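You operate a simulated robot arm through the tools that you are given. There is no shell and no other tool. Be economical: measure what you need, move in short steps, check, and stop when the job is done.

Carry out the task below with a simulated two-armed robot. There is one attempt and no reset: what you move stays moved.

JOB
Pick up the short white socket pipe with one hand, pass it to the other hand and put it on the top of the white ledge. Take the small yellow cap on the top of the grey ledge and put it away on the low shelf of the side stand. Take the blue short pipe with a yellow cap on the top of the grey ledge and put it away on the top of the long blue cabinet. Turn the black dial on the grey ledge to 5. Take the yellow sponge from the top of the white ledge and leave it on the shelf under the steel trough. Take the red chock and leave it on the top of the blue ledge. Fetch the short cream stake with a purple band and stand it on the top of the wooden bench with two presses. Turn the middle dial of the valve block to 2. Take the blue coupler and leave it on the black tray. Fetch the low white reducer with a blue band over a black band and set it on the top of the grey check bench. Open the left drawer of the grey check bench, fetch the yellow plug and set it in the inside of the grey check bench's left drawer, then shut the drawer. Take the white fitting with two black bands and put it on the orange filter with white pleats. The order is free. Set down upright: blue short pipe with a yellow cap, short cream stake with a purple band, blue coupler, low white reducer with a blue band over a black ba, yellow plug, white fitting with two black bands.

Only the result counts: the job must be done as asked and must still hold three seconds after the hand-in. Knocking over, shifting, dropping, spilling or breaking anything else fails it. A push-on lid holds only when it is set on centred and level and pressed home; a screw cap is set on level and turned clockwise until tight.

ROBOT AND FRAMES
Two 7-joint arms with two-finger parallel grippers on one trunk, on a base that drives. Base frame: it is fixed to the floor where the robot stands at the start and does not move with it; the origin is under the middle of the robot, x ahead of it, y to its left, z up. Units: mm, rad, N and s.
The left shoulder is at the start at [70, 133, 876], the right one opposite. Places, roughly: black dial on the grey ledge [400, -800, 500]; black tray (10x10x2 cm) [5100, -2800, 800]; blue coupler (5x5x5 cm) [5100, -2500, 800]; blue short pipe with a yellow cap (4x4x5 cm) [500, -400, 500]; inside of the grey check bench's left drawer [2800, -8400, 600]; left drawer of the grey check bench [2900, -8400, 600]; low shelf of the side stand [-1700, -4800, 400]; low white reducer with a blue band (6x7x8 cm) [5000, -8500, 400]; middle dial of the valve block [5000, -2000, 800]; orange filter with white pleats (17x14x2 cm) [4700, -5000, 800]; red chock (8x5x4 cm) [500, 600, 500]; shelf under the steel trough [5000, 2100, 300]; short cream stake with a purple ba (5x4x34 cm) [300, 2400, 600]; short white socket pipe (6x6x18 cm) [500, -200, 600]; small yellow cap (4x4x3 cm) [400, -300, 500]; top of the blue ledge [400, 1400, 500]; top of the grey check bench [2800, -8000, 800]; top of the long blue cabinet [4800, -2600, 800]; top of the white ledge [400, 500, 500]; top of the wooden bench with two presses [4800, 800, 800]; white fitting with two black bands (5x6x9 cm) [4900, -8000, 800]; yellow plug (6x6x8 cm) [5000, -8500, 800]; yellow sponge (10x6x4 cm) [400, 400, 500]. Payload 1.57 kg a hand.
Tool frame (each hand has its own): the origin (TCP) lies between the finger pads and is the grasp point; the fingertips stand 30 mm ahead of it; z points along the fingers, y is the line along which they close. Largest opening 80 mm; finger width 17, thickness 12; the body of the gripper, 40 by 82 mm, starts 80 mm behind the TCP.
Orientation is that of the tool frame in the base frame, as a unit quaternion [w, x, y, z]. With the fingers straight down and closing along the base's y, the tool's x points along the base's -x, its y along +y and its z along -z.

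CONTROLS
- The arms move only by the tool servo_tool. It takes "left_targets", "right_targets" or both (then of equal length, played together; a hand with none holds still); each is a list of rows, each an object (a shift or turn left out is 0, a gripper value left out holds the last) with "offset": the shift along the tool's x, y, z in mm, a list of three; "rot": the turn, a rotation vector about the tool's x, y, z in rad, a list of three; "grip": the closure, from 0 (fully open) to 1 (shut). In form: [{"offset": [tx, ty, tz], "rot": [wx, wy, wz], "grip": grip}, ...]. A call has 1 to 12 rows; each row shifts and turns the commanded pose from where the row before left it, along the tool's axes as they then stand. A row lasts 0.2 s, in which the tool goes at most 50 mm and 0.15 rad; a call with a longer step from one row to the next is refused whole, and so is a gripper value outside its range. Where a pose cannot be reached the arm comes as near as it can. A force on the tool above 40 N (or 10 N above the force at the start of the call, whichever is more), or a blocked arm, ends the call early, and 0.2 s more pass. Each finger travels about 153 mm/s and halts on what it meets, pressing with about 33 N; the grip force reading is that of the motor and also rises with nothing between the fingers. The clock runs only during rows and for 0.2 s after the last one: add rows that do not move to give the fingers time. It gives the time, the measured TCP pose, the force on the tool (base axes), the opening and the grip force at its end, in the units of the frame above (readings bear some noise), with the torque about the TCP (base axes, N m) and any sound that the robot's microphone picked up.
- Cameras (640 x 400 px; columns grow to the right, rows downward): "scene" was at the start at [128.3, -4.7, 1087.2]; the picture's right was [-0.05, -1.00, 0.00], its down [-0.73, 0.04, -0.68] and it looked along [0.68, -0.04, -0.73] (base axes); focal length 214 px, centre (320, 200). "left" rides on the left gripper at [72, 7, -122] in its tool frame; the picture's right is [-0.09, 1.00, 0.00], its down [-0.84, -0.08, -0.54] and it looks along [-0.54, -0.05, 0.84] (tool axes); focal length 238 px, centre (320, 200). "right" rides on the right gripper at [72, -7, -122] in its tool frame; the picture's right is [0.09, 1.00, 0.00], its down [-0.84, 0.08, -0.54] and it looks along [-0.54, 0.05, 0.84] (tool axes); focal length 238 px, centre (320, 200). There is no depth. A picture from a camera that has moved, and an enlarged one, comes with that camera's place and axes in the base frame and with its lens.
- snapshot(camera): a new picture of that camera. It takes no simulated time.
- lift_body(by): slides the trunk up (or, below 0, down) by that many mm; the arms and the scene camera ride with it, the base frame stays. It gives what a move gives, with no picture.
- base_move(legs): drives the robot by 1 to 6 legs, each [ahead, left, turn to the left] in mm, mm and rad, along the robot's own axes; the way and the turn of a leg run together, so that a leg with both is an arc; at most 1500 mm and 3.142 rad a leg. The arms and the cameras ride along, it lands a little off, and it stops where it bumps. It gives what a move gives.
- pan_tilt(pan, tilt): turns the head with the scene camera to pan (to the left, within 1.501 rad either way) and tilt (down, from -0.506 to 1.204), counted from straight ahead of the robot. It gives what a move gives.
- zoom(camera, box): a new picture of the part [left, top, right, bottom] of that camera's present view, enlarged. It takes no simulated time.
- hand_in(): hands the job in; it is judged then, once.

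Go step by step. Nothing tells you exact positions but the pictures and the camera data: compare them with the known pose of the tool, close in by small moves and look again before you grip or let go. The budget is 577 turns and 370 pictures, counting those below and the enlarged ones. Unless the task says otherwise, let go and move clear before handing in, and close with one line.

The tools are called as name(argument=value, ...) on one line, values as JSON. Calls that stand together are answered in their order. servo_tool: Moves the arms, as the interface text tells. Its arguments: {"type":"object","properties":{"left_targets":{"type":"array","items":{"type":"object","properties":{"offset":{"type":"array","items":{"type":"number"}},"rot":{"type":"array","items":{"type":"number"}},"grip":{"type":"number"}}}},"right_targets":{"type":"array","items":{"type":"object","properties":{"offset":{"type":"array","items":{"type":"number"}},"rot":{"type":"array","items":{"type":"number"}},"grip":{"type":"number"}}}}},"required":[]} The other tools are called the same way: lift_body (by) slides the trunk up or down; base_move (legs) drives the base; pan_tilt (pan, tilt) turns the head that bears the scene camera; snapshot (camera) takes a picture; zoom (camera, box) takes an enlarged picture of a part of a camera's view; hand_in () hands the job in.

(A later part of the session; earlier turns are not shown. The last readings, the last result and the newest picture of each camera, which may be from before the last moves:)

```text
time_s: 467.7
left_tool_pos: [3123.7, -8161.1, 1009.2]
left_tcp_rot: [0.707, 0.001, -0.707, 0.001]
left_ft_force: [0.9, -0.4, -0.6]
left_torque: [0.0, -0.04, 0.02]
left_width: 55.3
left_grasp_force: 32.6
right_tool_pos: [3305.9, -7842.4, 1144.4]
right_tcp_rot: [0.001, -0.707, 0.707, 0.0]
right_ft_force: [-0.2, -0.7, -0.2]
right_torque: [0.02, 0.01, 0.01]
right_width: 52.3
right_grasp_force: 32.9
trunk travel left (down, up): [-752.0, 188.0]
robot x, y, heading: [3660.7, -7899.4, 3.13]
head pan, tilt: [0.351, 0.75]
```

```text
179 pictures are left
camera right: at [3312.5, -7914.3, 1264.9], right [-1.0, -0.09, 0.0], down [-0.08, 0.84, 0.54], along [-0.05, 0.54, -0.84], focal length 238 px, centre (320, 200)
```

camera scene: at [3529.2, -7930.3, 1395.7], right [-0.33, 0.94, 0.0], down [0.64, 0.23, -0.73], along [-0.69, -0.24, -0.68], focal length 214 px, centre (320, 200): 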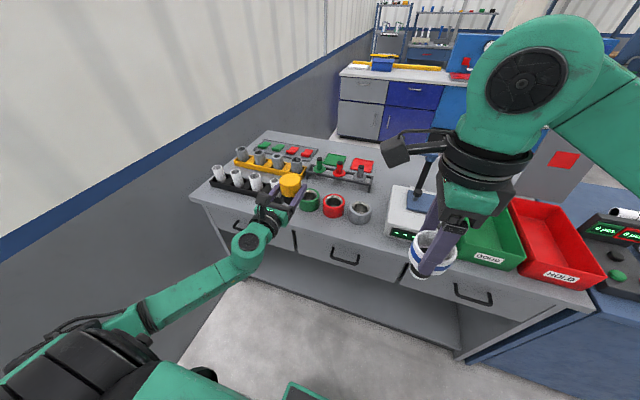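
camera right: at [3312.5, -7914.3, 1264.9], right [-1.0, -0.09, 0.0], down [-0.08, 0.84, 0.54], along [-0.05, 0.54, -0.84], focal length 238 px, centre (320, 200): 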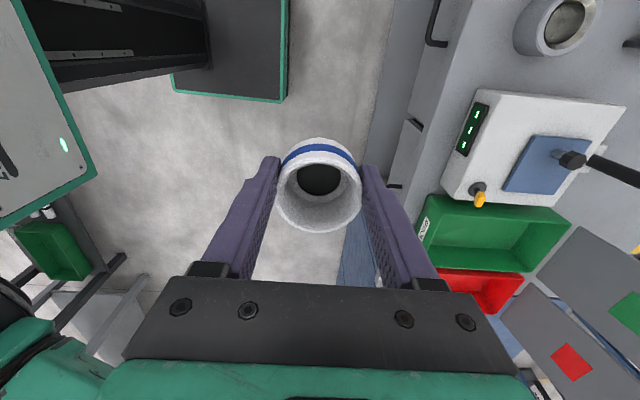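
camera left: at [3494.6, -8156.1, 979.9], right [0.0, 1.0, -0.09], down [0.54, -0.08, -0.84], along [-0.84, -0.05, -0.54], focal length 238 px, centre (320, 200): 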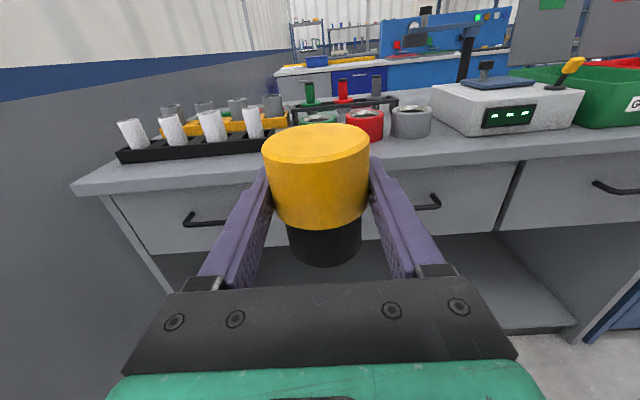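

zoom(camera="scene", box=[190, 120, 480, 300])

```text
2.21 times, centred on (335, 210) of scene
camera zoom: at [3529.2, -7930.3, 1395.7], right [-0.33, 0.94, 0.0], down [0.64, 0.23, -0.73], along [-0.69, -0.24, -0.68], focal length 473 px, centre (287, 178)
```

zoom: 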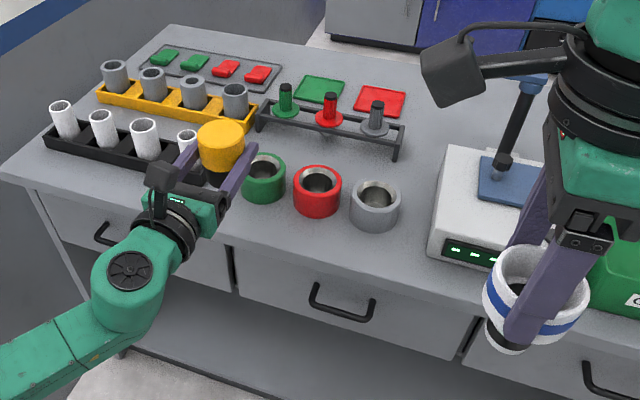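

There's a free gap between the grey ring and the scale at about (3010,−7901). Drive 210 mm forward and bring the right hand above it.

base_move(legs=[[210, 0, 0]])

servo_tool(right_targets=[{"offset": [25, 35, 0]}, {"offset": [20, 35, 0]}, {"offset": [15, 15, 0]}, {}])

snapshot(camera="right")

snapshot(camera="scene")

```text
time_s: 469.3
left_tool_pos: [2915.3, -8159.5, 1009.1]
left_tcp_rot: [0.707, 0.002, -0.707, 0.002]
left_ft_force: [-0.7, -0.1, -1.9]
left_torque: [0.03, 0.02, 0.01]
left_width: 55.6
left_grasp_force: 33.2
right_tool_pos: [3098.4, -7840.5, 1144.1]
right_tcp_rot: [-0.001, 0.707, -0.707, -0.001]
right_ft_force: [0.8, -0.5, -0.8]
right_torque: [-0.01, -0.01, -0.06]
right_width: 52.2
right_grasp_force: 32.7
trunk travel left (down, up): [-752.0, 188.0]
robot x, y, heading: [3449.9, -7902.5, 3.133]
head pan, tilt: [0.351, 0.75]
```

```text
time_s: 470.3
left_tool_pos: [2915.9, -8159.2, 1009.3]
left_tcp_rot: [-0.707, -0.002, 0.707, -0.002]
left_ft_force: [0.2, -0.3, -0.9]
left_torque: [-0.05, 0.0, 0.0]
left_width: 55.6
left_grasp_force: 32.9
right_tool_pos: [3009.7, -7903.1, 1145.6]
right_tcp_rot: [0.0, 0.707, -0.707, -0.001]
right_ft_force: [-0.6, -0.1, 0.8]
right_torque: [-0.04, 0.02, -0.01]
right_width: 52.1
right_grasp_force: 33.2
trunk travel left (down, up): [-752.0, 188.0]
robot x, y, heading: [3451.0, -7903.2, 3.131]
head pan, tilt: [0.351, 0.75]
```

```text
177 pictures are left
camera right: at [3016.4, -7974.4, 1265.6], right [-1.0, -0.09, 0.0], down [-0.08, 0.84, 0.54], along [-0.05, 0.54, -0.84], focal length 238 px, centre (320, 200)
```

right: 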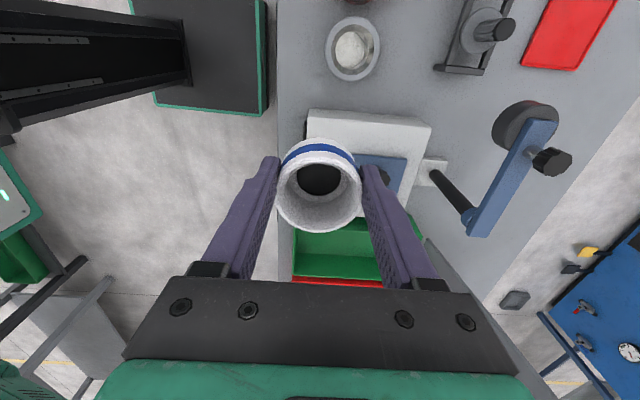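

```text
176 pictures are left
camera scene: at [3319.8, -7928.3, 1395.6], right [-0.33, 0.94, 0.0], down [0.64, 0.23, -0.73], along [-0.69, -0.24, -0.68], focal length 214 px, centre (320, 200)
```

scene: 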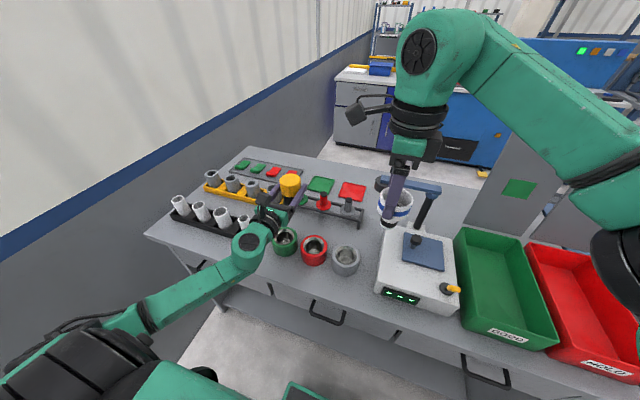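

That gap is too narrow; a better free patch is at about (2875,−7930), behind the grey ring. Move 50 mm closer and bring the right hand above it.

base_move(legs=[[50, 0, 0]])

servo_tool(right_targets=[{"offset": [10, 42, 0]}, {"offset": [17, 42, 0]}, {"offset": [0, 0, 45]}, {"offset": [0, 0, 45]}, {}])

snapshot(camera="right")

zoom(camera="scene", box=[270, 130, 500, 290])

```text
time_s: 471.2
left_tool_pos: [2870.3, -8158.1, 1011.2]
left_tcp_rot: [0.709, 0.002, -0.706, 0.002]
left_ft_force: [-0.3, 0.2, -0.9]
left_torque: [-0.02, -0.01, -0.02]
left_width: 55.5
left_grasp_force: 33.1
right_tool_pos: [2965.7, -7901.5, 1147.3]
right_tcp_rot: [0.001, 0.708, -0.707, -0.002]
right_ft_force: [0.2, -0.2, -1.1]
right_torque: [-0.04, 0.01, -0.01]
right_width: 52.3
right_grasp_force: 33.4
trunk travel left (down, up): [-752.0, 188.0]
robot x, y, heading: [3400.8, -7898.9, 3.131]
head pan, tilt: [0.351, 0.75]
```

```text
time_s: 472.4
left_tool_pos: [2866.5, -8160.5, 1008.1]
left_tcp_rot: [0.707, 0.002, -0.707, 0.001]
left_ft_force: [-0.1, -0.6, -1.5]
left_torque: [-0.03, -0.03, -0.01]
left_width: 55.7
left_grasp_force: 33.5
right_tool_pos: [2879.0, -7930.9, 1055.5]
right_tcp_rot: [-0.002, 0.707, -0.707, -0.003]
right_ft_force: [-0.3, -0.7, -1.7]
right_torque: [-0.03, 0.03, 0.03]
right_width: 52.2
right_grasp_force: 32.9
trunk travel left (down, up): [-752.0, 188.0]
robot x, y, heading: [3402.4, -7897.8, 3.13]
head pan, tilt: [0.351, 0.75]
```

```text
175 pictures are left
camera right: at [2885.8, -8002.3, 1175.6], right [-1.0, -0.09, 0.0], down [-0.08, 0.84, 0.54], along [-0.05, 0.54, -0.84], focal length 238 px, centre (320, 200)
```

right: 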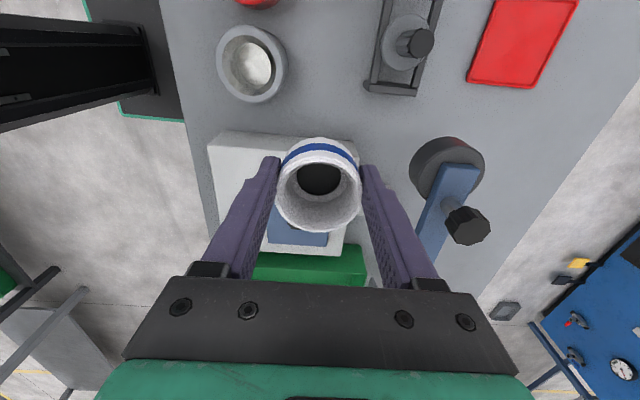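

```text
2.50 times, centred on (385, 210) of scene
camera zoom: at [3271.8, -7930.1, 1395.7], right [-0.33, 0.94, 0.0], down [0.64, 0.23, -0.73], along [-0.69, -0.24, -0.68], focal length 536 px, centre (158, 175)
```

zoom: 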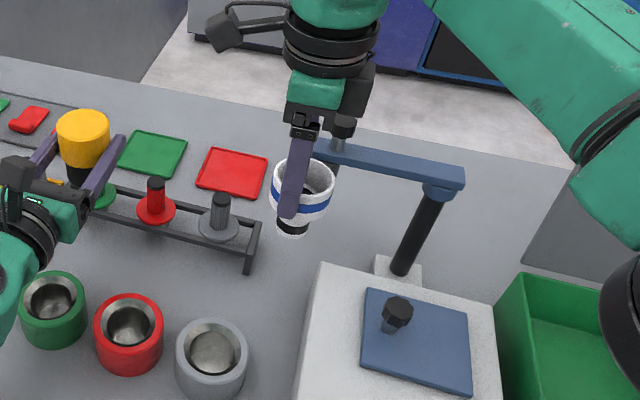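

Landing spot looks free. Small shift, descend to TCP ≈ 890 and check.

servo_tool(right_targets=[{"offset": [-8, 5, 40]}, {"offset": [0, 0, 45]}, {"offset": [0, 0, 45]}, {"offset": [0, 0, 30]}, {}])

snapshot(camera="right")

zoom(camera="scene", box=[270, 150, 470, 290])

```text
time_s: 473.6
left_tool_pos: [2866.4, -8159.5, 1008.8]
left_tcp_rot: [-0.707, -0.002, 0.707, -0.001]
left_ft_force: [0.0, 0.0, -0.9]
left_torque: [-0.01, 0.0, -0.01]
left_width: 55.4
left_grasp_force: 32.9
right_tool_pos: [2871.3, -7921.7, 897.2]
right_tcp_rot: [-0.001, 0.707, -0.707, 0.0]
right_ft_force: [-0.7, -0.5, -0.9]
right_torque: [0.04, 0.02, 0.01]
right_width: 52.3
right_grasp_force: 33.1
trunk travel left (down, up): [-752.0, 188.0]
robot x, y, heading: [3399.7, -7901.4, 3.134]
head pan, tilt: [0.351, 0.75]
```

```text
173 pictures are left
camera right: at [2878.3, -7993.1, 1017.2], right [-1.0, -0.09, 0.0], down [-0.08, 0.84, 0.54], along [-0.05, 0.54, -0.84], focal length 238 px, centre (320, 200)
```

right: 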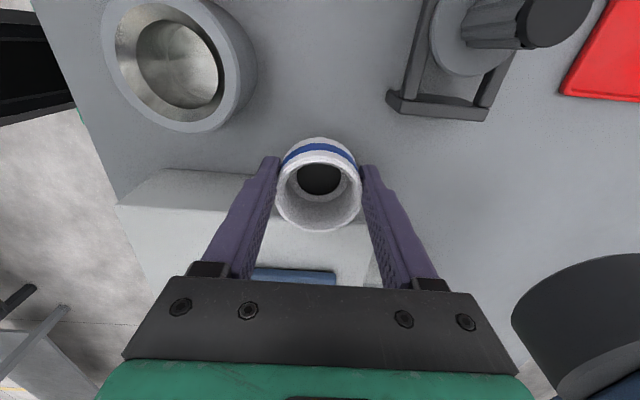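

```text
2.86 times, centred on (370, 220) of scene
camera zoom: at [3271.0, -7928.0, 1395.6], right [-0.33, 0.94, 0.0], down [0.64, 0.23, -0.73], along [-0.69, -0.24, -0.68], focal length 613 px, centre (177, 143)
```

zoom: 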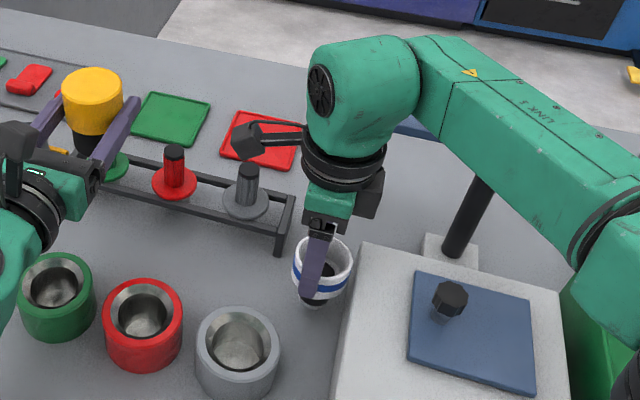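

It's a bit close to the scale's edge. Shift 15 mm left and 8 mm forward, then lower.

servo_tool(right_targets=[{"offset": [15, 6, 0]}, {"offset": [0, 0, 12]}, {"offset": [0, 0, 6]}, {}])

snapshot(camera="right")

```text
time_s: 474.6
left_tool_pos: [2867.3, -8159.4, 1009.8]
left_tcp_rot: [0.707, 0.002, -0.707, 0.002]
left_ft_force: [0.3, -0.2, -1.2]
left_torque: [-0.01, -0.01, 0.0]
left_width: 55.5
left_grasp_force: 32.9
right_tool_pos: [2865.2, -7935.2, 879.0]
right_tcp_rot: [0.0, 0.707, -0.707, 0.0]
right_ft_force: [-0.7, 1.6, 6.1]
right_torque: [0.17, 0.05, 0.02]
right_width: 52.1
right_grasp_force: 33.1
trunk travel left (down, up): [-752.0, 188.0]
robot x, y, heading: [3399.0, -7895.6, 3.133]
head pan, tilt: [0.351, 0.75]
```

```text
171 pictures are left
camera right: at [2872.5, -8007.4, 999.6], right [-1.0, -0.09, 0.0], down [-0.08, 0.84, 0.54], along [-0.05, 0.54, -0.84], focal length 238 px, centre (320, 200)
```

right: 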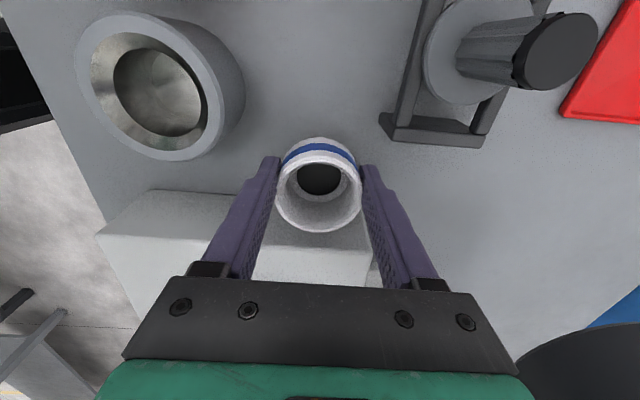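

servo_tool(right_targets=[{"offset": [0, 0, 1.5]}, {}])

zoom(camera="scene", box=[330, 200, 430, 280])

```text
time_s: 475.2
left_tool_pos: [2868.0, -8157.8, 1010.6]
left_tcp_rot: [0.708, 0.002, -0.706, 0.002]
left_ft_force: [0.1, 0.4, 0.0]
left_torque: [-0.02, 0.0, 0.02]
left_width: 55.2
left_grasp_force: 33.1
right_tool_pos: [2865.0, -7935.8, 880.0]
right_tcp_rot: [0.003, 0.707, -0.707, -0.002]
right_ft_force: [-7.8, 1.0, 26.8]
right_torque: [0.41, 0.51, 0.09]
right_width: 52.1
right_grasp_force: 33.3
trunk travel left (down, up): [-752.0, 188.0]
robot x, y, heading: [3397.9, -7903.2, 3.133]
head pan, tilt: [0.351, 0.75]
```

```text
5.00 times, centred on (380, 240) of scene
camera zoom: at [3273.5, -7927.4, 1396.2], right [-0.33, 0.94, 0.0], down [0.64, 0.23, -0.73], along [-0.69, -0.24, -0.68], focal length 1072 px, centre (20, 0)
```

zoom: 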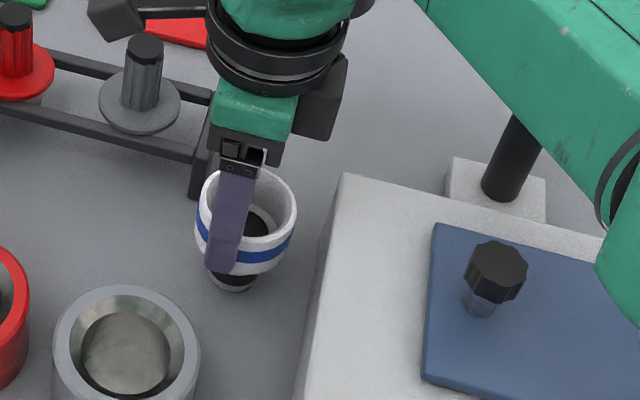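

It stands on the bench, clear of neighbours. Ease up, open, and rise.

servo_tool(right_targets=[{"offset": [0, 0, -2]}, {"grip": 0.25}, {"grip": 0.15}, {"grip": 0.1}, {}, {"offset": [0, 0, -20]}, {"offset": [0, 0, -40]}, {"offset": [0, 0, -45]}, {"offset": [0, 0, -45], "grip": 0}, {"offset": [0, -40, -10]}, {"offset": [0, -45, 0]}, {}])

snapshot(camera="right")

snapshot(camera="scene")

```text
time_s: 477.8
left_tool_pos: [2866.8, -8158.7, 1007.8]
left_tcp_rot: [-0.707, -0.002, 0.708, -0.002]
left_ft_force: [-0.3, -0.3, 0.2]
left_torque: [-0.03, -0.01, 0.0]
left_width: 55.5
left_grasp_force: 33.0
right_tool_pos: [2951.0, -7935.0, 1036.3]
right_tcp_rot: [0.0, -0.707, 0.708, 0.001]
right_ft_force: [-0.1, -0.4, -0.1]
right_torque: [0.03, 0.0, 0.03]
right_width: 80.1
right_grasp_force: 0.0
trunk travel left (down, up): [-752.0, 188.0]
robot x, y, heading: [3394.7, -7902.8, 3.128]
head pan, tilt: [0.351, 0.75]
```

```text
169 pictures are left
camera right: at [2957.1, -8006.0, 1157.4], right [-1.0, -0.09, 0.0], down [-0.08, 0.84, 0.54], along [-0.05, 0.54, -0.84], focal length 238 px, centre (320, 200)
```

right: 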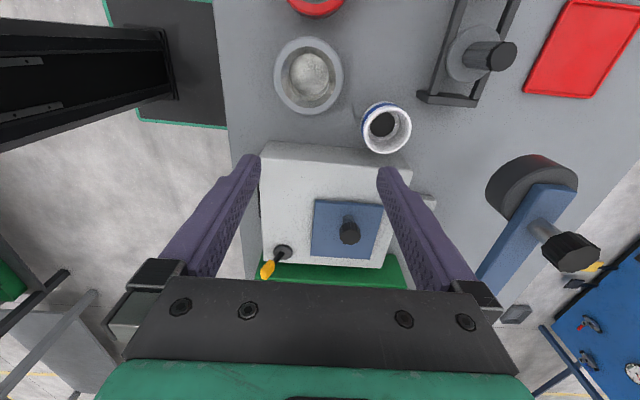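

```text
168 pictures are left
camera scene: at [3270.0, -7928.7, 1395.5], right [-0.33, 0.94, 0.0], down [0.64, 0.23, -0.73], along [-0.69, -0.24, -0.68], focal length 214 px, centre (320, 200)
```

scene: 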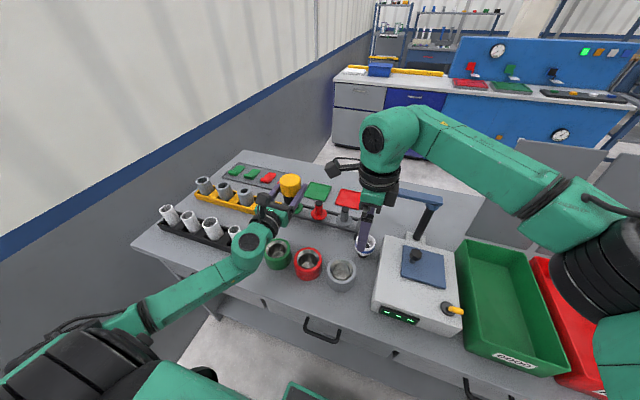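

The reducer stands on the bench. Now back off and pass the plug from the left to the right hand (from above).

base_move(legs=[[-380, 0, 0]])

servo_tool(right_targets=[{"offset": [0, 0, -40]}, {"offset": [0, 0, -40]}, {"offset": [0, 0, -30]}, {}, {}, {}, {}], left_targets=[{}, {}, {"offset": [0, 40, -8]}, {"offset": [0, 40, -8]}, {"offset": [0, 40, -8]}, {"offset": [0, 40, -8]}, {"offset": [0, 30, 0]}])

servo_tool(right_targets=[{"offset": [33, 22, 0]}, {"offset": [33, 22, 0]}, {"offset": [30, 22, 0]}, {}])

snapshot(camera="right")

```text
time_s: 480.3
left_tool_pos: [3249.7, -8162.6, 1008.9]
left_tcp_rot: [-0.707, 0.0, 0.707, 0.0]
left_ft_force: [0.6, 0.0, -1.2]
left_torque: [-0.05, 0.03, -0.03]
left_width: 55.6
left_grasp_force: 33.0
right_tool_pos: [3337.2, -7938.0, 1037.1]
right_tcp_rot: [0.0, -0.706, 0.709, 0.0]
right_ft_force: [-0.2, -0.3, -0.3]
right_torque: [-0.02, -0.01, 0.0]
right_width: 79.9
right_grasp_force: 0.1
trunk travel left (down, up): [-752.0, 188.0]
robot x, y, heading: [3782.6, -7907.1, 3.12]
head pan, tilt: [0.351, 0.75]
```

```text
time_s: 481.9
left_tool_pos: [3280.9, -7970.1, 1008.4]
left_tcp_rot: [-0.707, 0.001, 0.707, -0.001]
left_ft_force: [0.2, 0.1, -0.4]
left_torque: [-0.06, 0.0, 0.01]
left_width: 55.4
left_grasp_force: 32.9
right_tool_pos: [3334.2, -7935.9, 1148.0]
right_tcp_rot: [0.0, -0.706, 0.708, -0.001]
right_ft_force: [-0.2, -0.7, -0.2]
right_torque: [-0.02, 0.02, -0.01]
right_width: 79.8
right_grasp_force: 0.1
trunk travel left (down, up): [-752.0, 188.0]
robot x, y, heading: [3782.4, -7907.5, 3.127]
head pan, tilt: [0.351, 0.75]
```

```text
time_s: 482.9
left_tool_pos: [3281.6, -7970.9, 1007.0]
left_tcp_rot: [-0.707, 0.0, 0.707, 0.001]
left_ft_force: [0.1, -0.9, -1.1]
left_torque: [0.01, -0.01, 0.0]
left_width: 55.6
left_grasp_force: 32.9
right_tool_pos: [3301.5, -7988.5, 1146.7]
right_tcp_rot: [0.001, -0.706, 0.708, 0.001]
right_ft_force: [0.1, 0.5, -0.7]
right_torque: [0.02, -0.03, 0.02]
right_width: 80.0
right_grasp_force: 0.0
right hand out of reach, approached as far as the arm can: row 2, 3
trunk travel left (down, up): [-752.0, 188.0]
robot x, y, heading: [3786.1, -7902.1, 3.125]
head pan, tilt: [0.351, 0.75]
```

```text
167 pictures are left
camera right: at [3307.1, -8059.5, 1267.3], right [-1.0, -0.09, 0.0], down [-0.07, 0.84, 0.54], along [-0.05, 0.54, -0.84], focal length 238 px, centre (320, 200)
```

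right: 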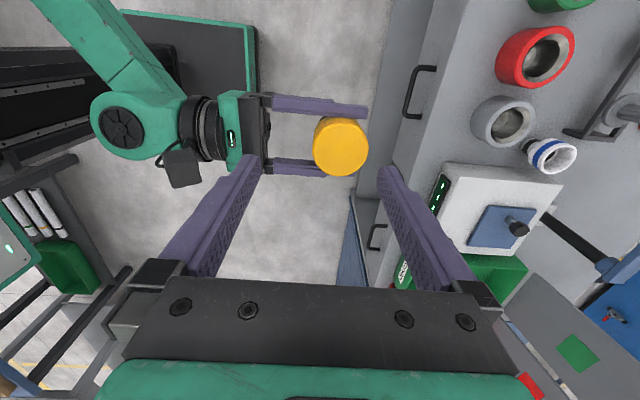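

Bring the plug under the right hand (left 24 mm back, 10 mm left) and lower the right.

servo_tool(left_targets=[{"offset": [0, -10, -24]}, {}, {}], right_targets=[{}, {"offset": [0, 0, 35]}, {}])

snapshot(camera="right")

```text
time_s: 483.7
left_tool_pos: [3306.8, -7980.0, 1008.9]
left_tcp_rot: [-0.707, -0.001, 0.707, 0.0]
left_ft_force: [0.4, 0.0, -0.6]
left_torque: [0.0, 0.0, 0.0]
left_width: 55.6
left_grasp_force: 33.7
right_tool_pos: [3301.2, -7987.5, 1112.3]
right_tcp_rot: [0.0, -0.705, 0.709, 0.0]
right_ft_force: [0.6, -0.5, 0.4]
right_torque: [0.02, 0.01, -0.01]
right_width: 79.9
right_grasp_force: 0.2
trunk travel left (down, up): [-752.0, 188.0]
robot x, y, heading: [3788.3, -7907.5, 3.129]
head pan, tilt: [0.351, 0.75]
```

```text
166 pictures are left
camera right: at [3307.9, -8058.3, 1233.1], right [-1.0, -0.09, 0.0], down [-0.07, 0.84, 0.54], along [-0.05, 0.54, -0.84], focal length 238 px, centre (320, 200)
```

right: 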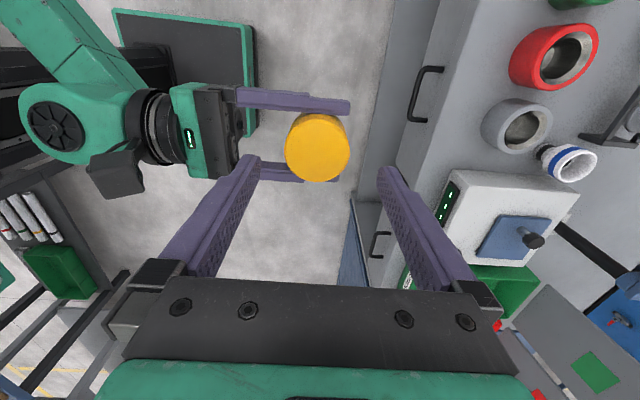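

Descend 66 mm and close the right hand on the plug; then open the left and lift the right.

servo_tool(right_targets=[{"offset": [-2, 0, 25]}, {"offset": [0, 0, 25]}, {"offset": [0, 0, 16]}, {}, {"grip": 1}, {"grip": 1}, {"grip": 1}, {"grip": 1}])

servo_tool(left_targets=[{"grip": 0}, {"grip": 0}, {"grip": 0}, {}, {}, {}, {}], right_targets=[{}, {}, {}, {"offset": [0, 0, -30]}, {"offset": [0, 0, -40]}, {"offset": [0, -20, -20]}, {}])

snapshot(camera="right")

snapshot(camera="scene")

```text
time_s: 485.5
left_tool_pos: [3306.1, -7981.1, 1008.0]
left_tcp_rot: [0.707, 0.0, -0.707, 0.001]
left_ft_force: [-16.8, -1.7, 3.0]
left_torque: [0.02, -0.39, -0.05]
left_width: 55.4
left_grasp_force: 33.0
right_tool_pos: [3302.8, -7985.2, 1047.8]
right_tcp_rot: [0.002, -0.706, 0.708, -0.001]
right_ft_force: [16.7, 0.6, -1.4]
right_torque: [0.0, -0.27, -0.03]
right_width: 55.4
right_grasp_force: 33.0
trunk travel left (down, up): [-752.0, 188.0]
robot x, y, heading: [3783.1, -7905.2, 3.127]
head pan, tilt: [0.351, 0.75]
```

```text
time_s: 487.1
left_tool_pos: [3305.2, -7980.4, 1008.8]
left_tcp_rot: [0.707, 0.0, -0.707, 0.0]
left_ft_force: [0.3, 0.6, -0.2]
left_torque: [-0.02, -0.03, -0.02]
left_width: 79.9
left_grasp_force: 0.1
right_tool_pos: [3321.0, -7986.5, 1138.6]
right_tcp_rot: [0.0, -0.706, 0.708, 0.0]
right_ft_force: [0.5, 0.2, 0.3]
right_torque: [0.0, -0.01, 0.01]
right_width: 55.1
right_grasp_force: 32.8
trunk travel left (down, up): [-752.0, 188.0]
robot x, y, heading: [3785.0, -7903.2, 3.131]
head pan, tilt: [0.351, 0.75]
```

```text
165 pictures are left
camera right: at [3328.0, -8056.8, 1259.0], right [-1.0, -0.09, 0.0], down [-0.07, 0.84, 0.54], along [-0.05, 0.54, -0.84], focal length 238 px, centre (320, 200)
```

right: 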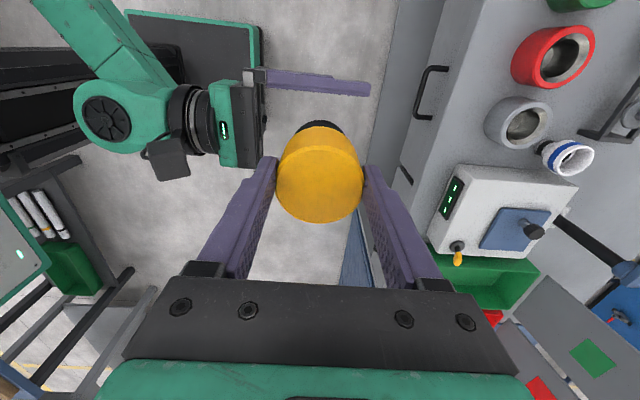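

```text
164 pictures are left
camera scene: at [3655.1, -7932.1, 1395.5], right [-0.33, 0.94, 0.0], down [0.64, 0.23, -0.73], along [-0.69, -0.24, -0.68], focal length 214 px, centre (320, 200)
```

scene: 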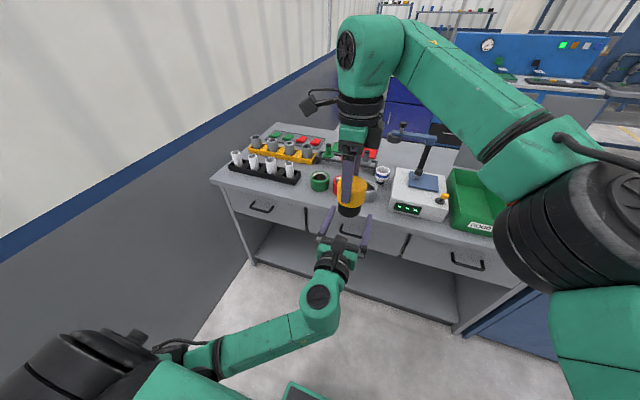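

The right now holds the plug. For the drawer's horizontal bar handle, roll the left hand 90° so the fingers close vertically.

servo_tool(left_targets=[{"offset": [0, -30, 0], "rot": [0, 0, 0.1428]}, {"rot": [0, 0, 0.1428]}, {"rot": [0, 0, 0.1428]}, {"rot": [0, 0, 0.1428]}, {"rot": [0, 0, 0.1428]}, {"rot": [0, 0, 0.1428]}, {"rot": [0, 0, 0.1428]}, {"rot": [0, 0, 0.1428]}, {"rot": [0, 0, 0.1428]}, {"rot": [0, 0, 0.1428]}, {"rot": [0, 0, 0.1428]}, {}], right_targets=[{"offset": [-30, -30, 0]}, {"offset": [-30, -30, 0]}, {"offset": [-30, -30, 0]}, {"offset": [-20, -30, 0]}, {}, {}, {}, {}, {}, {}, {}, {}])

snapshot(camera="scene")

snapshot(camera="left")

```text
time_s: 489.7
left_tool_pos: [3305.8, -8009.8, 1008.8]
left_tcp_rot: [-0.5, 0.5, 0.501, -0.5]
left_ft_force: [0.0, -0.1, 0.4]
left_torque: [0.0, 0.0, 0.02]
left_width: 80.3
left_grasp_force: 0.1
right_tool_pos: [3440.5, -7878.7, 1139.4]
right_tcp_rot: [0.0, -0.705, 0.709, 0.0]
right_ft_force: [0.8, -0.3, -1.0]
right_torque: [0.03, 0.04, 0.0]
right_width: 55.1
right_grasp_force: 33.2
trunk travel left (down, up): [-752.0, 188.0]
robot x, y, heading: [3784.7, -7905.6, 3.134]
head pan, tilt: [0.351, 0.75]
```

```text
163 pictures are left
camera scene: at [3655.8, -7931.9, 1395.6], right [-0.33, 0.94, 0.0], down [0.64, 0.23, -0.73], along [-0.69, -0.24, -0.68], focal length 214 px, centre (320, 200)
```

scene: 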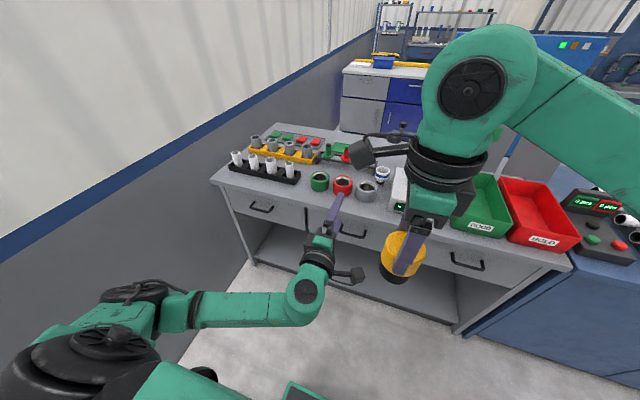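

```text
162 pictures are left
camera left: at [3427.6, -7938.7, 1001.5], right [0.0, -0.09, -1.0], down [0.54, -0.84, 0.08], along [-0.84, -0.54, 0.05], focal length 238 px, centre (320, 200)
```

left: 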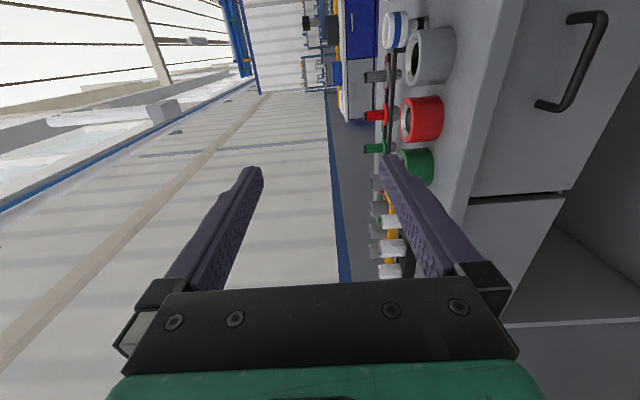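

The roll works. Extend the left hand sideways, move the robot left 256 mm, and lower to the handle height.

servo_tool(left_targets=[{"offset": [-40, 0, 0]}, {"offset": [-40, 0, 0]}, {"offset": [-40, 0, 0]}, {}])

base_move(legs=[[0, 250, 0]])

lift_body(by=-260)

snapshot(camera="left")

snapshot(camera="scene")

```text
time_s: 490.7
left_tool_pos: [3302.9, -8129.0, 1007.6]
left_tcp_rot: [-0.5, 0.5, 0.5, -0.5]
left_ft_force: [0.1, -1.2, -0.4]
left_torque: [-0.02, 0.01, 0.0]
left_width: 80.2
left_grasp_force: 0.1
right_tool_pos: [3440.7, -7877.9, 1138.1]
right_tcp_rot: [0.0, -0.706, 0.709, 0.0]
right_ft_force: [0.5, -0.5, -1.7]
right_torque: [0.0, 0.05, 0.0]
right_width: 55.3
right_grasp_force: 32.6
trunk travel left (down, up): [-752.0, 188.0]
robot x, y, heading: [3789.2, -7902.6, 3.133]
head pan, tilt: [0.351, 0.75]
```

```text
time_s: 492.5
left_tool_pos: [3299.5, -8377.7, 1007.7]
left_tcp_rot: [0.501, -0.5, -0.499, 0.499]
left_ft_force: [-0.4, -0.2, 0.3]
left_torque: [-0.01, 0.01, 0.01]
left_width: 80.0
left_grasp_force: 0.0
right_tool_pos: [3436.3, -8126.2, 1139.2]
right_tcp_rot: [0.0, -0.704, 0.71, 0.0]
right_ft_force: [0.3, -0.1, -0.7]
right_torque: [0.01, -0.01, 0.0]
right_width: 55.2
right_grasp_force: 33.1
trunk travel left (down, up): [-752.0, 188.0]
robot x, y, heading: [3779.1, -8157.2, 3.122]
head pan, tilt: [0.351, 0.75]
```

```text
time_s: 495.2
left_tool_pos: [3298.8, -8378.5, 748.0]
left_tcp_rot: [0.501, -0.5, -0.499, 0.499]
left_ft_force: [0.0, -0.3, 0.3]
left_torque: [0.0, 0.02, -0.03]
left_width: 80.1
left_grasp_force: 0.1
right_tool_pos: [3435.9, -8126.8, 878.8]
right_tcp_rot: [0.0, -0.704, 0.711, 0.001]
right_ft_force: [0.0, -0.9, -2.7]
right_torque: [-0.01, -0.01, -0.02]
right_width: 55.2
right_grasp_force: 33.1
trunk travel left (down, up): [-492.0, 448.0]
robot x, y, heading: [3780.7, -8156.6, 3.129]
head pan, tilt: [0.351, 0.75]
```

```text
161 pictures are left
camera left: at [3421.2, -8306.9, 740.8], right [0.0, -0.09, -1.0], down [0.54, -0.84, 0.08], along [-0.84, -0.54, 0.05], focal length 238 px, centre (320, 200)
```

left: 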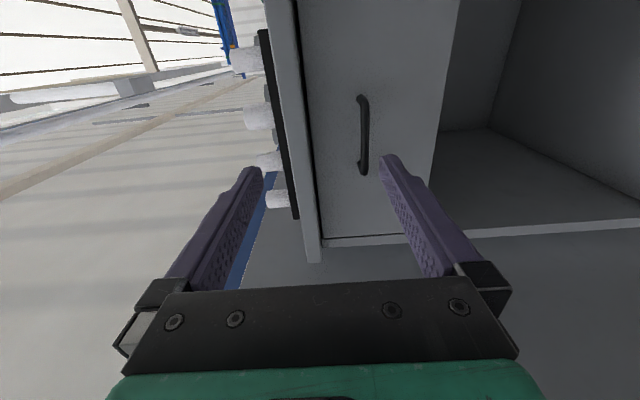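

```text
160 pictures are left
camera scene: at [3651.6, -8182.4, 1135.7], right [-0.33, 0.95, 0.0], down [0.64, 0.22, -0.73], along [-0.69, -0.24, -0.68], focal length 214 px, centre (320, 200)
```

scene: 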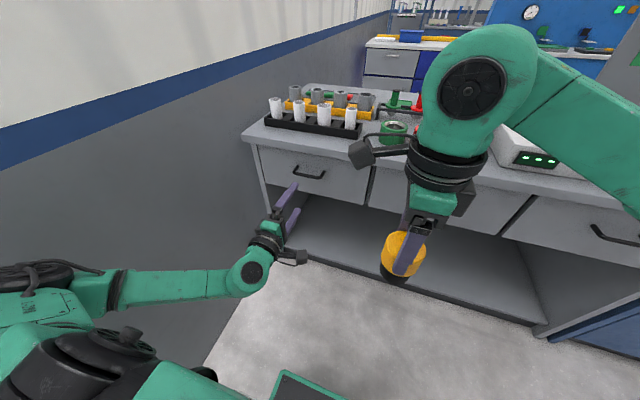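

The handle bar is around (3065,−8428,683). Lower by 64 mm and shift left 40 mm, then look.

servo_tool(left_targets=[{"offset": [-40, 0, 0]}, {}])

lift_body(by=-64)

base_move(legs=[[110, 0, 0]])

snapshot(camera="left")

zoom(camera="scene", box=[220, 120, 420, 260])

```text
time_s: 495.8
left_tool_pos: [3297.8, -8417.9, 748.1]
left_tcp_rot: [-0.501, 0.501, 0.499, -0.499]
left_ft_force: [-0.2, 0.4, 0.7]
left_torque: [0.01, 0.02, 0.0]
left_width: 80.1
left_grasp_force: 0.0
right_tool_pos: [3436.0, -8126.0, 878.9]
right_tcp_rot: [0.0, -0.704, 0.71, 0.0]
right_ft_force: [0.1, -0.7, -0.4]
right_torque: [0.02, 0.0, 0.03]
right_width: 55.1
right_grasp_force: 32.9
trunk travel left (down, up): [-492.0, 448.0]
robot x, y, heading: [3779.7, -8154.4, 3.122]
head pan, tilt: [0.351, 0.75]
```

```text
time_s: 496.8
left_tool_pos: [3297.9, -8416.9, 683.8]
left_tcp_rot: [-0.501, 0.501, 0.499, -0.499]
left_ft_force: [-0.4, -0.2, -0.3]
left_torque: [0.0, 0.01, -0.01]
left_width: 79.6
left_grasp_force: 0.1
right_tool_pos: [3436.9, -8126.6, 815.1]
right_tcp_rot: [0.0, -0.704, 0.71, 0.0]
right_ft_force: [0.1, -0.4, -1.8]
right_torque: [-0.01, 0.02, 0.01]
right_width: 55.2
right_grasp_force: 32.9
trunk travel left (down, up): [-428.0, 512.0]
robot x, y, heading: [3779.8, -8159.0, 3.123]
head pan, tilt: [0.351, 0.75]
```

```text
time_s: 498.0
left_tool_pos: [3186.7, -8417.0, 682.8]
left_tcp_rot: [-0.501, 0.501, 0.499, -0.499]
left_ft_force: [-0.6, 0.3, 0.2]
left_torque: [0.0, -0.01, 0.01]
left_width: 80.0
left_grasp_force: 0.1
right_tool_pos: [3324.3, -8124.5, 815.5]
right_tcp_rot: [0.0, -0.705, 0.709, 0.0]
right_ft_force: [-0.5, 0.6, -1.2]
right_torque: [0.02, -0.03, -0.03]
right_width: 55.2
right_grasp_force: 32.9
trunk travel left (down, up): [-428.0, 512.0]
robot x, y, heading: [3671.7, -8156.0, 3.126]
head pan, tilt: [0.351, 0.75]
```

```text
159 pictures are left
camera left: at [3309.8, -8344.4, 675.7], right [0.0, -0.09, -1.0], down [0.54, -0.84, 0.08], along [-0.84, -0.54, 0.05], focal length 238 px, centre (320, 200)
```

left: 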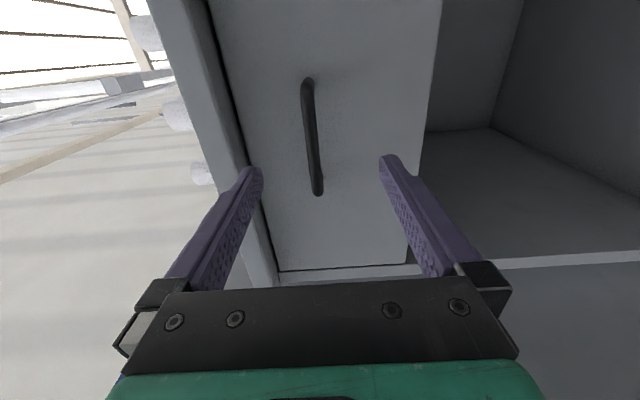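

```text
2.86 times, centred on (320, 190) of scene
camera zoom: at [3540.3, -8180.6, 1071.5], right [-0.33, 0.94, 0.0], down [0.65, 0.22, -0.73], along [-0.69, -0.24, -0.68], focal length 613 px, centre (320, 229)
```

zoom: 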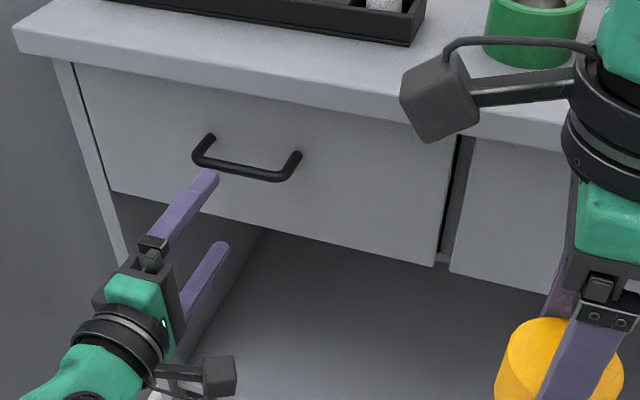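

Bar refined to about (3092,−8418,690). Raise 7 mm and advance 80 mm.

lift_body(by=7)

base_move(legs=[[75, 0, 0]])

snapshot(camera="left")

zoom(camera="scene", box=[220, 120, 420, 260])

```text
time_s: 498.5
left_tool_pos: [3187.1, -8415.3, 690.8]
left_tcp_rot: [-0.5, 0.501, 0.499, -0.499]
left_ft_force: [-0.7, 0.0, -0.7]
left_torque: [0.04, 0.0, 0.0]
left_width: 80.0
left_grasp_force: 0.0
right_tool_pos: [3325.5, -8125.5, 821.4]
right_tcp_rot: [0.001, -0.705, 0.709, 0.002]
right_ft_force: [-0.7, 0.1, -0.6]
right_torque: [-0.02, 0.01, 0.0]
right_width: 55.1
right_grasp_force: 33.4
trunk travel left (down, up): [-435.0, 505.0]
robot x, y, heading: [3666.7, -8150.2, 3.121]
head pan, tilt: [0.351, 0.75]
```

```text
time_s: 499.6
left_tool_pos: [3113.5, -8414.2, 689.9]
left_tcp_rot: [-0.5, 0.502, 0.499, -0.499]
left_ft_force: [-0.4, -1.1, -0.7]
left_torque: [0.03, 0.03, 0.01]
left_width: 80.0
left_grasp_force: 0.0
right_tool_pos: [3251.5, -8122.7, 821.4]
right_tcp_rot: [0.0, -0.704, 0.71, 0.0]
right_ft_force: [0.2, 0.4, -1.6]
right_torque: [0.0, -0.04, 0.04]
right_width: 55.0
right_grasp_force: 33.0
trunk travel left (down, up): [-435.0, 505.0]
robot x, y, heading: [3600.5, -8151.6, 3.122]
head pan, tilt: [0.351, 0.75]
```

```text
157 pictures are left
camera left: at [3235.8, -8342.8, 682.7], right [0.0, -0.09, -1.0], down [0.54, -0.84, 0.08], along [-0.84, -0.54, 0.05], focal length 238 px, centre (320, 200)
```

left: 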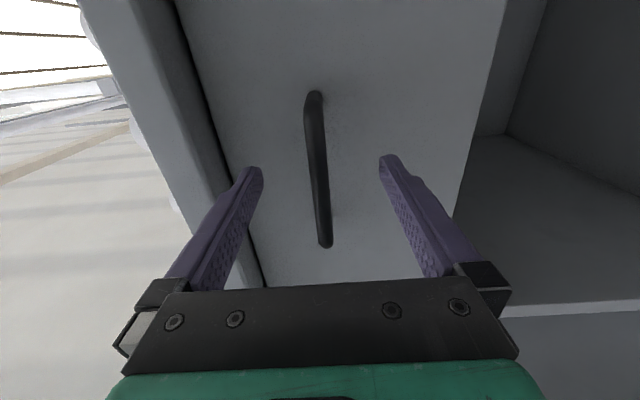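

```text
2.86 times, centred on (320, 190) of scene
camera zoom: at [3466.4, -8179.2, 1078.5], right [-0.33, 0.95, 0.0], down [0.65, 0.22, -0.73], along [-0.69, -0.24, -0.68], focal length 613 px, centre (320, 229)
```

zoom: 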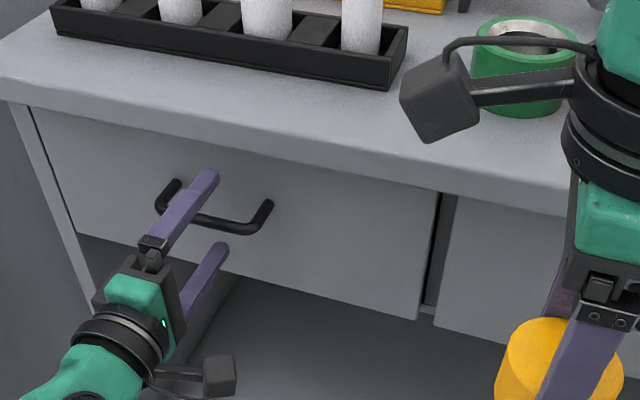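

The bar is between the fingers, near the tips. Advance 9 mm and close.

servo_tool(left_targets=[{"offset": [0, 0, 9]}, {}, {"grip": 1}, {"grip": 1}, {"grip": 1}, {"grip": 1}, {"grip": 1}])

snapshot(camera="left")

```text
time_s: 501.2
left_tool_pos: [3105.8, -8413.3, 689.2]
left_tcp_rot: [-0.501, 0.501, 0.499, -0.499]
left_ft_force: [1.7, 0.2, -2.3]
left_torque: [0.01, 0.0, 0.07]
left_width: 12.0
left_grasp_force: 29.0
right_tool_pos: [3251.8, -8123.6, 822.7]
right_tcp_rot: [0.001, -0.704, 0.71, 0.0]
right_ft_force: [-0.6, 0.7, -1.3]
right_torque: [0.0, 0.0, -0.03]
right_width: 55.3
right_grasp_force: 33.0
trunk travel left (down, up): [-435.0, 505.0]
robot x, y, heading: [3595.1, -8149.8, 3.122]
head pan, tilt: [0.351, 0.75]
```

```text
155 pictures are left
camera left: at [3226.8, -8342.3, 682.8], right [0.0, -0.09, -1.0], down [0.54, -0.84, 0.08], along [-0.84, -0.54, 0.05], focal length 238 px, centre (320, 200)
```

left: 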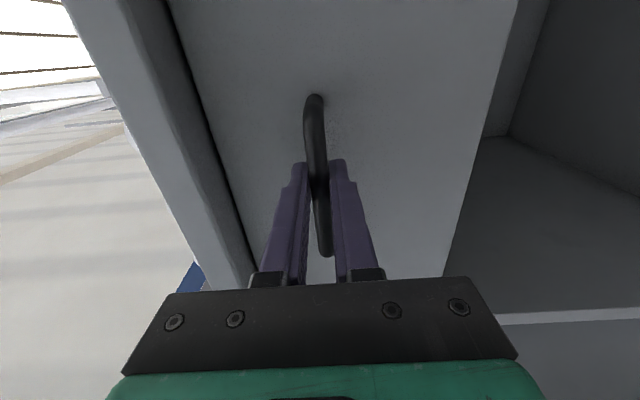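

The handle is gripped. Pull the drawer by driving back 220 mm.

base_move(legs=[[-220, 0, 0]])

snapshot(camera="scene")

```text
time_s: 502.9
left_tool_pos: [3328.6, -8415.8, 688.7]
left_tcp_rot: [-0.501, 0.503, 0.499, -0.497]
left_ft_force: [-0.3, 27.2, -9.1]
left_torque: [0.5, -0.03, -0.1]
left_width: 12.0
left_grasp_force: 29.6
right_tool_pos: [3475.6, -8125.3, 821.2]
right_tcp_rot: [-0.001, -0.705, 0.71, -0.001]
right_ft_force: [0.7, -0.2, -0.4]
right_torque: [-0.02, 0.01, 0.0]
right_width: 55.2
right_grasp_force: 32.8
trunk travel left (down, up): [-435.0, 505.0]
robot x, y, heading: [3821.3, -8156.5, 3.127]
head pan, tilt: [0.351, 0.75]
```

```text
154 pictures are left
camera scene: at [3690.7, -8179.4, 1078.5], right [-0.33, 0.94, 0.0], down [0.65, 0.22, -0.73], along [-0.69, -0.24, -0.68], focal length 214 px, centre (320, 200)
```

scene: 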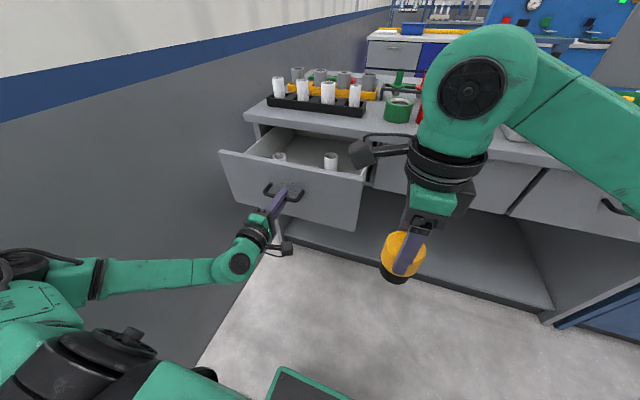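

The drawer is open with two small white tubes inside. Release the handle and back off 100 mm.

servo_tool(left_targets=[{"grip": 0.4}, {"grip": 0.2}, {"grip": 0}, {"offset": [0, 0, -30]}, {"offset": [0, 0, -30]}, {}])

base_move(legs=[[-60, 0, 0]])

lift_body(by=250)

snapshot(camera="scene")

zoom(camera="scene", box=[220, 120, 420, 260])

```text
time_s: 504.3
left_tool_pos: [3387.9, -8417.1, 690.7]
left_tcp_rot: [-0.502, 0.502, 0.5, -0.496]
left_ft_force: [-0.7, 0.2, -0.4]
left_torque: [0.04, 0.03, 0.01]
left_width: 80.1
left_grasp_force: 0.0
right_tool_pos: [3476.2, -8127.2, 822.7]
right_tcp_rot: [0.001, -0.705, 0.709, 0.001]
right_ft_force: [-0.1, 0.3, -1.1]
right_torque: [0.0, 0.02, 0.01]
right_width: 55.0
right_grasp_force: 32.5
trunk travel left (down, up): [-435.0, 505.0]
robot x, y, heading: [3819.4, -8157.3, 3.124]
head pan, tilt: [0.351, 0.75]
```

```text
time_s: 505.2
left_tool_pos: [3449.7, -8417.3, 691.8]
left_tcp_rot: [-0.501, 0.502, 0.5, -0.498]
left_ft_force: [0.0, -0.5, 0.0]
left_torque: [0.03, 0.0, 0.0]
left_width: 79.9
left_grasp_force: 0.0
right_tool_pos: [3538.0, -8129.0, 823.1]
right_tcp_rot: [-0.001, -0.704, 0.71, 0.0]
right_ft_force: [1.0, -0.3, -1.7]
right_torque: [0.01, 0.01, 0.0]
right_width: 55.0
right_grasp_force: 33.5
trunk travel left (down, up): [-435.0, 505.0]
robot x, y, heading: [3883.3, -8159.1, 3.121]
head pan, tilt: [0.351, 0.75]
```

```text
time_s: 507.8
left_tool_pos: [3448.4, -8417.3, 941.9]
left_tcp_rot: [-0.501, 0.502, 0.499, -0.497]
left_ft_force: [0.2, -0.4, 0.2]
left_torque: [-0.04, 0.01, -0.03]
left_width: 80.1
left_grasp_force: 0.1
right_tool_pos: [3536.4, -8128.9, 1072.3]
right_tcp_rot: [0.0, -0.705, 0.71, -0.001]
right_ft_force: [0.2, -1.1, -0.7]
right_torque: [-0.03, 0.02, 0.02]
right_width: 55.3
right_grasp_force: 33.1
trunk travel left (down, up): [-685.0, 255.0]
robot x, y, heading: [3879.3, -8157.2, 3.122]
head pan, tilt: [0.351, 0.75]
```

```text
153 pictures are left
camera scene: at [3751.2, -8184.1, 1328.6], right [-0.33, 0.94, 0.0], down [0.64, 0.22, -0.73], along [-0.69, -0.24, -0.68], focal length 214 px, centre (320, 200)
```

scene: 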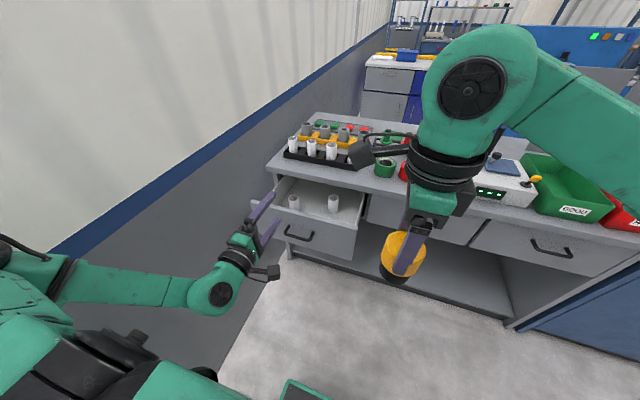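

```text
2.86 times, centred on (320, 190) of scene
camera zoom: at [3751.2, -8184.1, 1328.6], right [-0.33, 0.94, 0.0], down [0.64, 0.22, -0.73], along [-0.69, -0.24, -0.68], focal length 613 px, centre (320, 229)
```

zoom: 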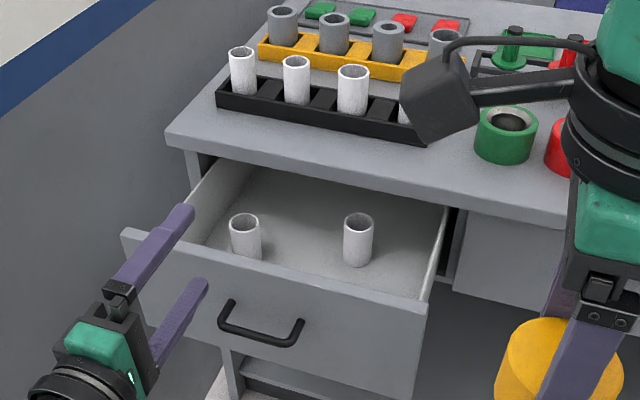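

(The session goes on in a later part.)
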